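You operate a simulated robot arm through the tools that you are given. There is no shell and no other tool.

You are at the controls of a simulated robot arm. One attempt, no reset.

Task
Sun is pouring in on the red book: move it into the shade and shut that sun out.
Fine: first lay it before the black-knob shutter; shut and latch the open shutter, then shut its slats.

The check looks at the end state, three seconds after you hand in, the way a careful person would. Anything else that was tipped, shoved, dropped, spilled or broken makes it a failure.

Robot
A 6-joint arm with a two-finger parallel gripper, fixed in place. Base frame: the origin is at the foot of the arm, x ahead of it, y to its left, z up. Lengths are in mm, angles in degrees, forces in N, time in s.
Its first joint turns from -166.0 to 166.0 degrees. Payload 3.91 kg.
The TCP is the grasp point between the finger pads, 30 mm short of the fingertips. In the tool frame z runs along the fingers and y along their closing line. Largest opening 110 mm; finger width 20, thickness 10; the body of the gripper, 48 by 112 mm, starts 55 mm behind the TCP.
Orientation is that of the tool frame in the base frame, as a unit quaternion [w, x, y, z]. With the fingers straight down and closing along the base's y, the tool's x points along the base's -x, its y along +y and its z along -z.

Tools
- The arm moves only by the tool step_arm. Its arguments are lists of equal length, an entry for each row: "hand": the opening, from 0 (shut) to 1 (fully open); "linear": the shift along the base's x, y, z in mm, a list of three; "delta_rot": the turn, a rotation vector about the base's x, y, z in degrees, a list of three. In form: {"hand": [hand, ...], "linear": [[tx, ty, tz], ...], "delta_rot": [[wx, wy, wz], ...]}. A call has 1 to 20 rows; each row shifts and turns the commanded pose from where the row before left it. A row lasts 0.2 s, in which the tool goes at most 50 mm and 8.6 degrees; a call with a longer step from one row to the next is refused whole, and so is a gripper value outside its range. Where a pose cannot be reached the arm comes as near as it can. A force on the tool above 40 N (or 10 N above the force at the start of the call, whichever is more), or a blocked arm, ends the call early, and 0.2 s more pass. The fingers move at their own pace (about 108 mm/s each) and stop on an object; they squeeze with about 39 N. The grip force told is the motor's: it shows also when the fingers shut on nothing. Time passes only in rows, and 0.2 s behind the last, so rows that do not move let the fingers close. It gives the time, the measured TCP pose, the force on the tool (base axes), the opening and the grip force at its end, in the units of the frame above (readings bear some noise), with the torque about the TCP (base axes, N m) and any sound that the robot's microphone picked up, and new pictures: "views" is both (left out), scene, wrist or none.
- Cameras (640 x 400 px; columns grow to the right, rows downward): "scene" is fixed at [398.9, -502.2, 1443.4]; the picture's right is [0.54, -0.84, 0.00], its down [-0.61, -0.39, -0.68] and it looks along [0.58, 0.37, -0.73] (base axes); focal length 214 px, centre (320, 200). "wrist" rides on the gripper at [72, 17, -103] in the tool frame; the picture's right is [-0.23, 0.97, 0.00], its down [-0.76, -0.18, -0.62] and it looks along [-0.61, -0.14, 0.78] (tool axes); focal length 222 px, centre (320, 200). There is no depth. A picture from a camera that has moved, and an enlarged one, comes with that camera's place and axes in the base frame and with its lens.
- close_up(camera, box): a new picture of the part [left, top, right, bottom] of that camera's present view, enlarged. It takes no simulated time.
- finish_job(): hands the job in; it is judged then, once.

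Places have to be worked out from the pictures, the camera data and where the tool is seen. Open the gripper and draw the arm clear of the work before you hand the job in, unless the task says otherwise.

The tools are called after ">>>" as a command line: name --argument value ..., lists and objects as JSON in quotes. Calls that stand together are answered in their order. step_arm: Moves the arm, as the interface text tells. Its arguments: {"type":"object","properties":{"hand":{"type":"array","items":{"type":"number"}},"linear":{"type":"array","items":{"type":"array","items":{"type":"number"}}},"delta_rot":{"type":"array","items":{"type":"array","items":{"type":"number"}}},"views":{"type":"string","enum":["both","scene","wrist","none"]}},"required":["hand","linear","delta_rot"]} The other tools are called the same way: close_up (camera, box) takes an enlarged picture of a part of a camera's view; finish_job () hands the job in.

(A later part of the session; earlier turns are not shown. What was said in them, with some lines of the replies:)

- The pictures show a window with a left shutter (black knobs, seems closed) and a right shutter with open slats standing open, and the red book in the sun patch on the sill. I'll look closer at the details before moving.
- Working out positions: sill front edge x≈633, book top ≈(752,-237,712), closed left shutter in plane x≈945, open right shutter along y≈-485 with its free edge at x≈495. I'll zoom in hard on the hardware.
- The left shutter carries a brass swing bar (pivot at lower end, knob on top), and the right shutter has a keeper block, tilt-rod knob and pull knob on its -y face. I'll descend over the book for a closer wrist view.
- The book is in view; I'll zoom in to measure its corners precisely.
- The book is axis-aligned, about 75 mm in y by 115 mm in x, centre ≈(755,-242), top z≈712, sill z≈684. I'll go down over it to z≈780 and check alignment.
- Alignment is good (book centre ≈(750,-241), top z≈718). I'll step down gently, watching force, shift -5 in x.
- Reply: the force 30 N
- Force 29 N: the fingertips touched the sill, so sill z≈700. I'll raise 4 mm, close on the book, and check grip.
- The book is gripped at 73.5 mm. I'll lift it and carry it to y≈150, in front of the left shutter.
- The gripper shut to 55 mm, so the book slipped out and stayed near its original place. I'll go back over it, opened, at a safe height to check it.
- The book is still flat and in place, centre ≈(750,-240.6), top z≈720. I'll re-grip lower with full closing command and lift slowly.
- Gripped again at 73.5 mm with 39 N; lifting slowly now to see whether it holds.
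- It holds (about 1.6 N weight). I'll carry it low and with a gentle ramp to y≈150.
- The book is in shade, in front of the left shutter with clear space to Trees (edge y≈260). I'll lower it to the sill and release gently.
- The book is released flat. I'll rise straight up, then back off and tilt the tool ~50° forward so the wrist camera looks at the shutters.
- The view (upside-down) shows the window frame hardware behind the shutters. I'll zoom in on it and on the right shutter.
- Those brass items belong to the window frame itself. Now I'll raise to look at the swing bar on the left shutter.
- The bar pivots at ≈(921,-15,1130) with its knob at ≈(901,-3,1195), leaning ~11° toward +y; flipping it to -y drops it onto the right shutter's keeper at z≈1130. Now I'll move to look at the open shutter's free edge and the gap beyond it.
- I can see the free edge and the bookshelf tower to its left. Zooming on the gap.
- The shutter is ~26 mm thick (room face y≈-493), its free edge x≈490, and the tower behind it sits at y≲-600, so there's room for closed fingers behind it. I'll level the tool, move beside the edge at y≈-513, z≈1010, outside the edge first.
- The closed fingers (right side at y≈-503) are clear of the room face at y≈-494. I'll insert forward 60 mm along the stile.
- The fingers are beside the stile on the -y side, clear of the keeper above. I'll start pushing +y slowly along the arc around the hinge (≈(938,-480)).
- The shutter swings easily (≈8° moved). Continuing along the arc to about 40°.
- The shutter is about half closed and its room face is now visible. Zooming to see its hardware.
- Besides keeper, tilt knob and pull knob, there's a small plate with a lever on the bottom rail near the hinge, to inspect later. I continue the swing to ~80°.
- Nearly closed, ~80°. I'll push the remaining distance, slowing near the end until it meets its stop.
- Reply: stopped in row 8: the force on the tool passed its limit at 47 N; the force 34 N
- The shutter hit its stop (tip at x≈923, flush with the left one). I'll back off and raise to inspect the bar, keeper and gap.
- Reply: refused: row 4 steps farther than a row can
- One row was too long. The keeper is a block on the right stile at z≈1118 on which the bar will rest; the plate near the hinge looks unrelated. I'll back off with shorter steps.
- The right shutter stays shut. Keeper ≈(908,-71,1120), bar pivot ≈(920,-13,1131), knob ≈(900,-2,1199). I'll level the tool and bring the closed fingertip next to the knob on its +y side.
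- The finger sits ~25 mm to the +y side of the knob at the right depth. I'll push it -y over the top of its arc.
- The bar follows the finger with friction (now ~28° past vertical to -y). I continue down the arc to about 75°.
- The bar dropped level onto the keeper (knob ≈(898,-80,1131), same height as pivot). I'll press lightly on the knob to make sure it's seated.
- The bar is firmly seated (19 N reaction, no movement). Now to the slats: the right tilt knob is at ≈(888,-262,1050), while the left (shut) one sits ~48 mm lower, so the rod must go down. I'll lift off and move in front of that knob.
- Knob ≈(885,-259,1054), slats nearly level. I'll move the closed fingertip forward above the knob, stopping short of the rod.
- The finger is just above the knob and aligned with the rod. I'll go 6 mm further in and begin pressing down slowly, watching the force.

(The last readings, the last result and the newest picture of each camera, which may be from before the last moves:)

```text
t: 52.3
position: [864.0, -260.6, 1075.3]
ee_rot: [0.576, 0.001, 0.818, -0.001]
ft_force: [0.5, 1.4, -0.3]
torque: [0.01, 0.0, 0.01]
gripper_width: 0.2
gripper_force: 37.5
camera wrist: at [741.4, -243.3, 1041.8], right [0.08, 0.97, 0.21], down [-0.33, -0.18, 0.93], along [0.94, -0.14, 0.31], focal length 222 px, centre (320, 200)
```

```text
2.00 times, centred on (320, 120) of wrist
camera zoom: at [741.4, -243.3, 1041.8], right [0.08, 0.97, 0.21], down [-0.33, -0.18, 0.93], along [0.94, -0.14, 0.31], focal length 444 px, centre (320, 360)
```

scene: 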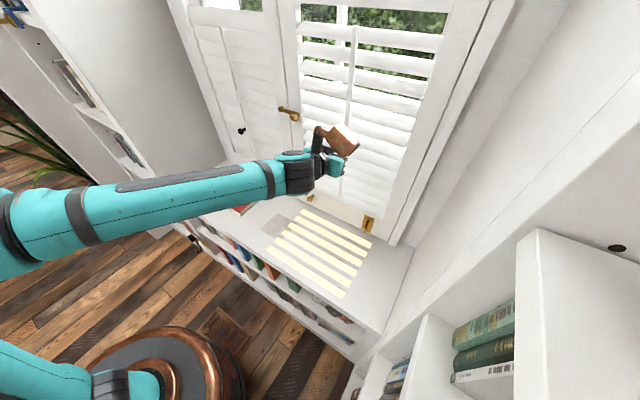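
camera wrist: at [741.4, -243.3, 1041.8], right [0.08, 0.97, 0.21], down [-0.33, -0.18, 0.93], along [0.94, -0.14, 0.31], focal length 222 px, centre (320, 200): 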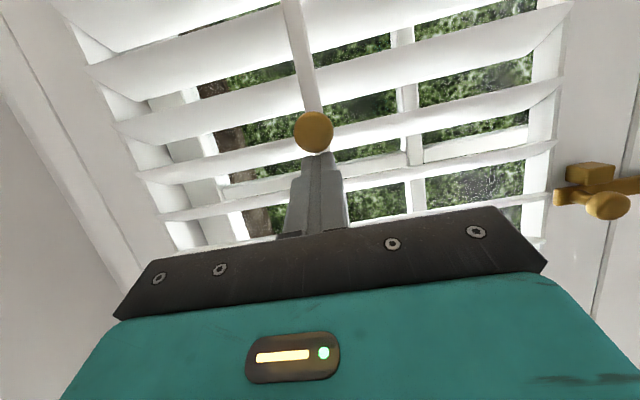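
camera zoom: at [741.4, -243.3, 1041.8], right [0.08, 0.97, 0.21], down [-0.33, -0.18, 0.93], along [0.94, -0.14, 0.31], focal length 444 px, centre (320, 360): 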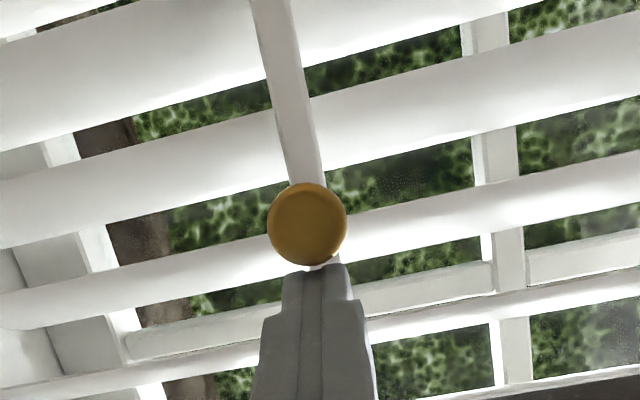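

The knob is moving down with the finger and the slats are starting to tilt; force remains small. Continuing down.

>>> step_arm --hand '[0, 0, 0, 0, 0, 0]' --linear '[[0, 0, -4], [0, 0, -4], [0, 0, -4], [0, 0, -4], [0, 0, -4], [0, 0, -4]]' --delta_rot '[[0, 0, 0], [0, 0, 0], [0, 0, 0], [0, 0, 0], [0, 0, 0], [0, 0, 0]]' --views "both"

>>> close_up --camera "wrist" --box '[220, 20, 420, 220]'

>>> close_up --camera "scene" --box '[290, 0, 450, 240]'

```text
t: 53.7
position: [864.5, -260.5, 1052.7]
ee_rot: [0.575, 0.001, 0.818, -0.001]
ft_force: [0.1, 0.2, 0.0]
torque: [0.0, 0.06, -0.02]
gripper_width: 0.0
gripper_force: 37.7
camera wrist: at [741.6, -243.2, 1018.0], right [0.08, 0.97, 0.21], down [-0.33, -0.18, 0.93], along [0.94, -0.14, 0.31], focal length 222 px, centre (320, 200)
```

scene: 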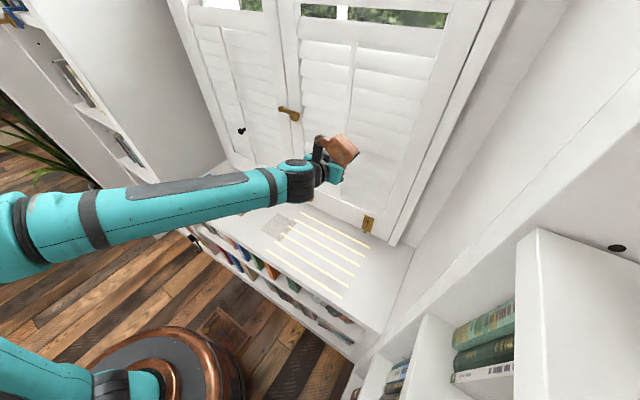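
wrist: 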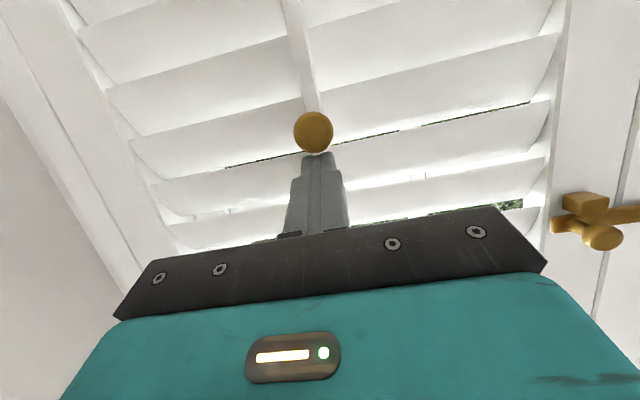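

```text
2.00 times, centred on (320, 120) of wrist
camera zoom: at [741.6, -243.2, 1018.0], right [0.08, 0.97, 0.21], down [-0.33, -0.18, 0.93], along [0.94, -0.14, 0.31], focal length 444 px, centre (320, 360)
```

zoom: 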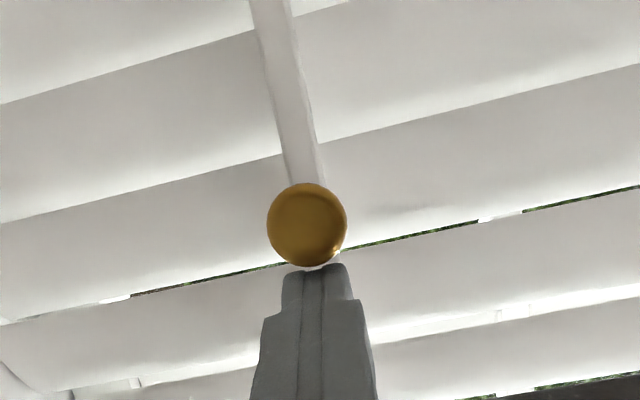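

```text
1.67 times, centred on (370, 120) of scene
camera zoom: at [398.9, -502.2, 1443.4], right [0.54, -0.84, 0.0], down [-0.61, -0.39, -0.68], along [0.58, 0.37, -0.73], focal length 358 px, centre (237, 333)
```

zoom: 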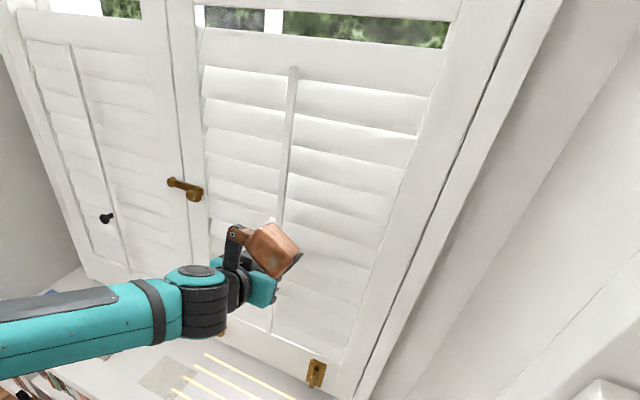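

The slats are nearly shut and the sun stripes are thin now. I'll keep pressing down gently until the stop is felt.

>>> step_arm --hand '[0, 0, 0, 0, 0, 0, 0]' --linear '[[0, 0, -3], [0, 0, -3], [0, 0, -3], [0, 0, -2], [0, 0, -2], [0, 0, -2], [0, 0, -2]]' --delta_rot '[[0, 0, 0], [0, 0, 0], [0, 0, 0], [0, 0, 0], [0, 0, 0], [0, 0, 0], [0, 0, 0]]' --views "both"

>>> close_up --camera "wrist" --box '[220, 20, 420, 220]'

>>> close_up --camera "scene" --box '[250, 160, 410, 310]'

```text
t: 55.4
position: [863.7, -261.8, 1041.0]
ee_rot: [0.578, 0.0, 0.816, -0.002]
ft_force: [1.3, -2.6, 12.4]
torque: [0.01, -0.31, 0.03]
gripper_width: 0.2
gripper_force: 37.4
stopped in row 7: the force on the tool passed its limit at 41 N (the readings are from after the stop); the commanded pose is now the measured one
camera wrist: at [741.2, -243.2, 1006.4], right [0.08, 0.97, 0.21], down [-0.34, -0.17, 0.93], along [0.94, -0.14, 0.31], focal length 222 px, centre (320, 200)
```

scene: 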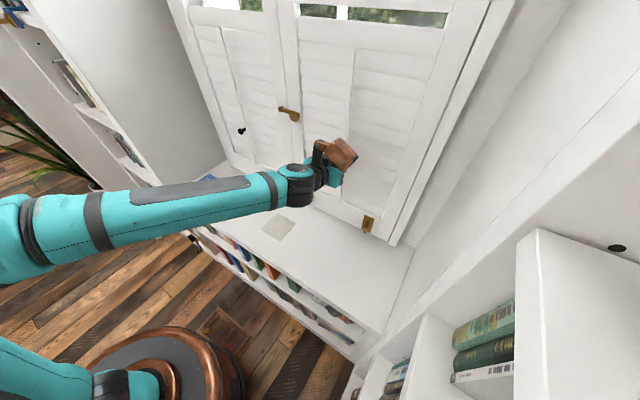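
wrist: 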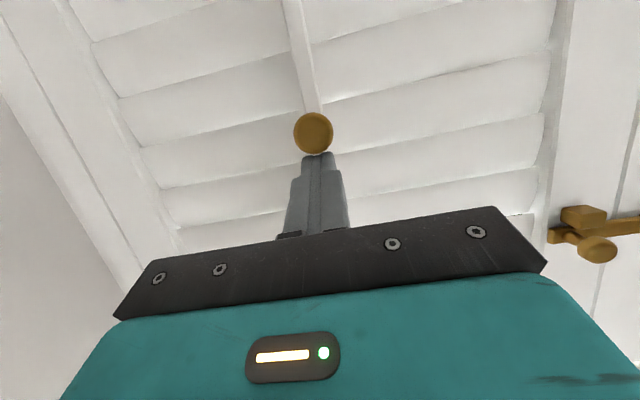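

```text
2.00 times, centred on (320, 120) of wrist
camera zoom: at [741.2, -243.2, 1006.4], right [0.08, 0.97, 0.21], down [-0.34, -0.17, 0.93], along [0.94, -0.14, 0.31], focal length 444 px, centre (320, 360)
```

zoom: 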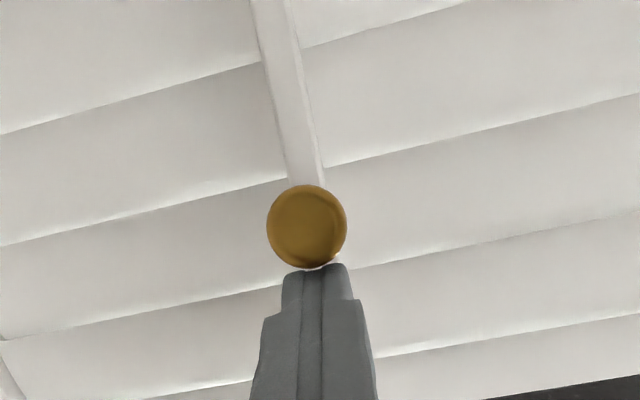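

```text
2.67 times, centred on (330, 235) of scene
camera zoom: at [398.9, -502.2, 1443.4], right [0.54, -0.84, 0.0], down [-0.61, -0.39, -0.68], along [0.58, 0.37, -0.73], focal length 572 px, centre (293, 107)
```

zoom: 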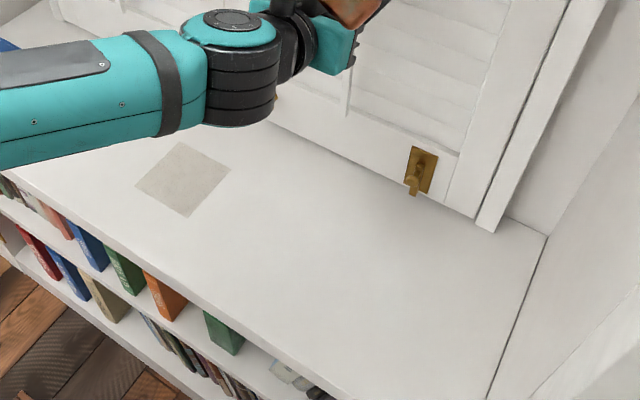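

The slats hit their stop and the sun patch is gone. I'll lift off the knob, back away, open the gripper and inspect the whole scene.

>>> step_arm --hand '[0, 0, 0, 0, 0, 0, 0, 0, 0.5, 1, 1, 1]' --linear '[[0, 0, 5], [0, 0, 5], [-15, 0, 5], [-40, 0, 5], [-45, 0, 10], [-45, 10, 10], [-45, 15, 10], [-45, 15, 10], [-45, 15, 10], [-30, 30, 10], [0, 30, 10], [0, 0, 0]]' --delta_rot '[[0, 0, 0], [0, 0, 0], [0, 0, 0], [0, 0, 0], [0, 0, 0], [0, 0, 0], [0, 5, 0], [0, 5, 0], [0, 5, 0], [0, 5, 0], [0, 0, 0], [0, 0, 0]]' --views "both"

>>> close_up --camera "scene" --box '[180, 0, 460, 250]'

>>> close_up --camera "wrist" --box '[60, 0, 560, 230]'

```text
t: 58.0
position: [552.9, -145.4, 1126.8]
ee_rot: [0.427, 0.001, 0.904, -0.002]
ft_force: [0.2, 0.6, -0.2]
torque: [0.01, -0.03, -0.02]
gripper_width: 110.1
gripper_force: 0.2
camera wrist: at [426.6, -128.6, 1136.2], right [0.15, 0.97, 0.17], down [0.0, -0.17, 0.98], along [0.99, -0.14, -0.03], focal length 222 px, centre (320, 200)
```

scene: 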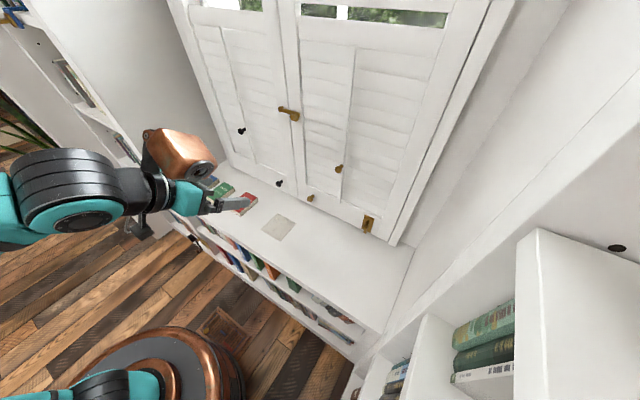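
wrist: 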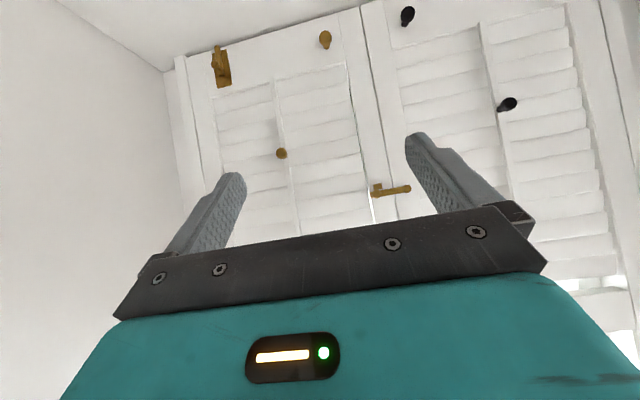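

```text
1.60 times, centred on (320, 125) of scene
camera zoom: at [398.9, -502.2, 1443.4], right [0.54, -0.84, 0.0], down [-0.61, -0.39, -0.68], along [0.58, 0.37, -0.73], focal length 343 px, centre (320, 320)
```

zoom: 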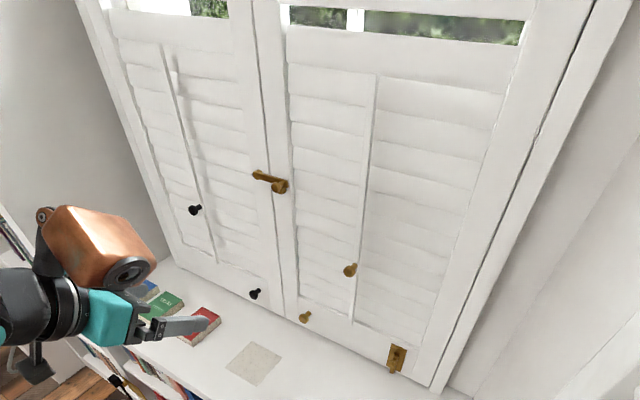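

```text
1.28 times, centred on (310, 115) of wrist
camera zoom: at [426.6, -128.6, 1136.2], right [0.15, 0.97, 0.17], down [0.0, -0.17, 0.98], along [0.99, -0.14, -0.03], focal length 284 px, centre (333, 309)
```

zoom: 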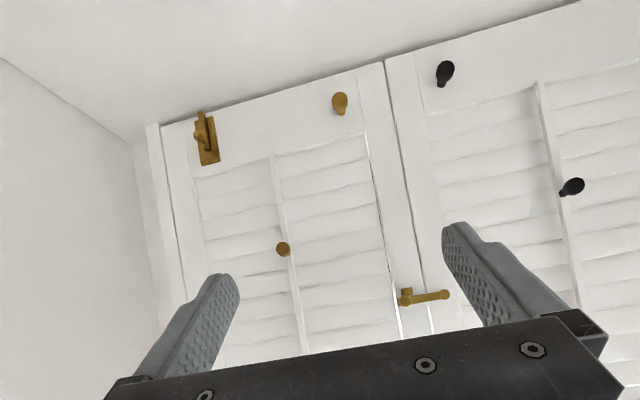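

Both shutters are shut, the bar is on the keeper and the slats match. I want to verify the top (garden visible above the panels) and the book, so I'll look higher and then from afar.

>>> step_arm --hand '[1, 1, 1, 1, 1, 1, 1, 1]' --linear '[[-10, 0, 45], [-10, 0, 45], [-10, 0, 45], [-10, 0, 45], [-10, 0, 45], [0, 0, 45], [0, 0, 45], [0, 0, 20]]' --delta_rot '[[0, 0, 0], [0, 0, 0], [0, 0, 0], [0, 0, 0], [0, 0, 0], [0, 0, 0], [0, 0, 0], [0, 0, 0]]' --views "both"

>>> close_up --camera "scene" --box '[180, 0, 320, 90]'

>>> close_up --camera "scene" --box '[180, 160, 300, 250]'

>>> close_up --camera "wrist" --box '[60, 0, 560, 230]'

```text
t: 59.8
position: [506.1, -144.9, 1463.6]
ee_rot: [0.427, 0.0, 0.904, -0.002]
ft_force: [-0.1, -1.0, -0.3]
torque: [0.01, 0.02, -0.01]
gripper_width: 109.9
gripper_force: 0.0
camera wrist: at [379.4, -126.5, 1472.9], right [0.15, 0.97, 0.17], down [0.0, -0.17, 0.98], along [0.99, -0.14, -0.03], focal length 222 px, centre (320, 200)
```

scene: 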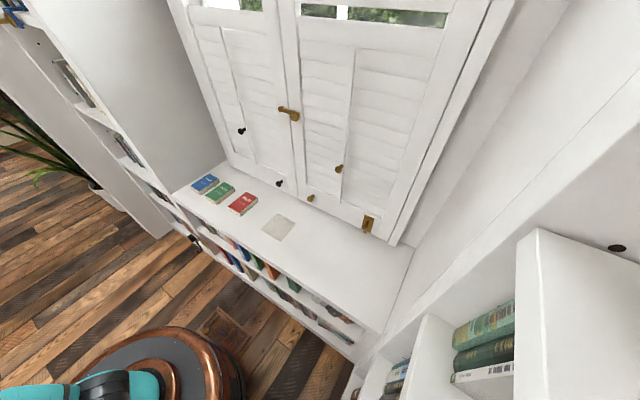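
wrist: 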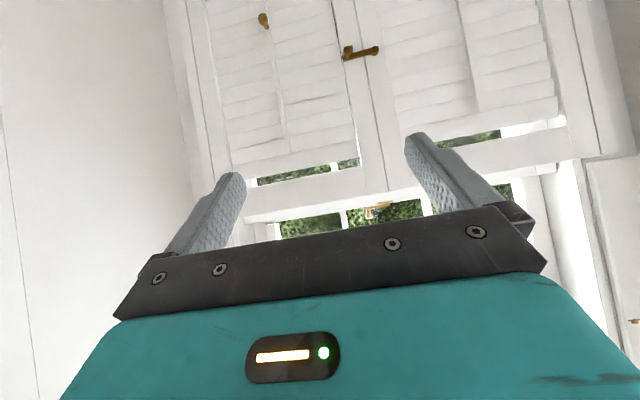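

```text
4.44 times, centred on (250, 45) of scene
camera zoom: at [398.9, -502.2, 1443.4], right [0.54, -0.84, 0.0], down [-0.61, -0.39, -0.68], along [0.58, 0.37, -0.73], focal length 953 px, centre (631, 889)
```

zoom: 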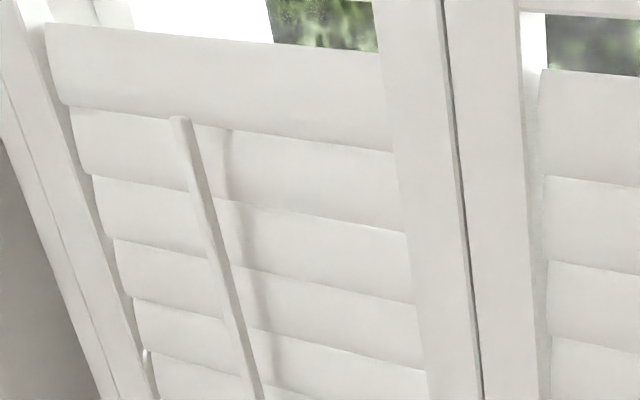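

```text
4.44 times, centred on (240, 205) of scene
camera zoom: at [398.9, -502.2, 1443.4], right [0.54, -0.84, 0.0], down [-0.61, -0.39, -0.68], along [0.58, 0.37, -0.73], focal length 953 px, centre (676, 178)
```

zoom: 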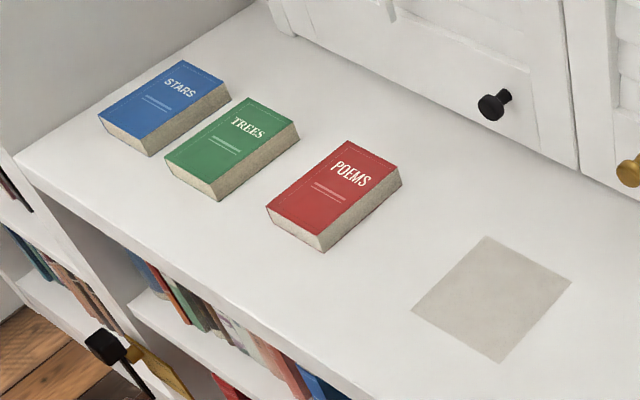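

```text
1.28 times, centred on (310, 115) of wrist
camera zoom: at [379.4, -126.5, 1472.9], right [0.15, 0.97, 0.17], down [0.0, -0.17, 0.98], along [0.99, -0.14, -0.03], focal length 284 px, centre (333, 309)
```

zoom: 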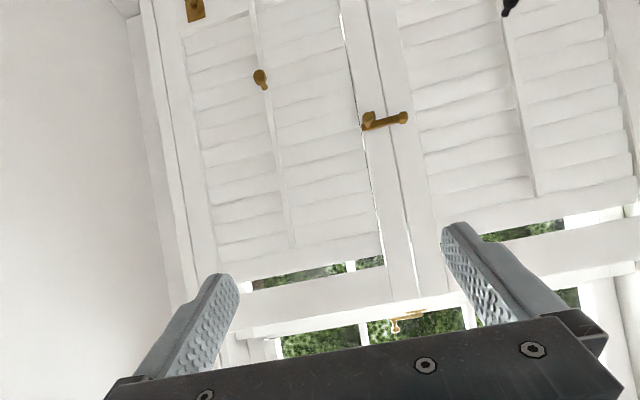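

The right slats match the left, and the narrow gap under the top rail is the same on both shutters. The bar is across the keeper and there's no sun on the sill. The red book lies flat before the black-knob shutter, with the other books untouched. The gripper is open and the arm is clear, so I'm handing in.

>>> finish_job

```text
The job is handed in.
```

The job is handed in. The red book is lying flat in the shade in front of the black-knob shutter, and the sun is shut out.

- **Book:** on the first lift it slipped from the gripper almost at once and stayed flat where it was. I gripped it again and carried it over without trouble. In the last pictures Stars and Trees had not moved.
- **Shutter:** the open shutter is swung closed and flush with the other one. Its brass bar lies level on the block on the shutter's edge and did not move when I pressed on it.
- **Slats:** I pushed the tilt rod down until it stopped, and the sun patch on the sill is gone. A narrow gap remains above the top slat on both shutters, and the garden shows through it.

I left alone the small brass plate with a lever low on the shutter near its hinge, because it did not look like the latch. The gripper is open and the arm is clear.
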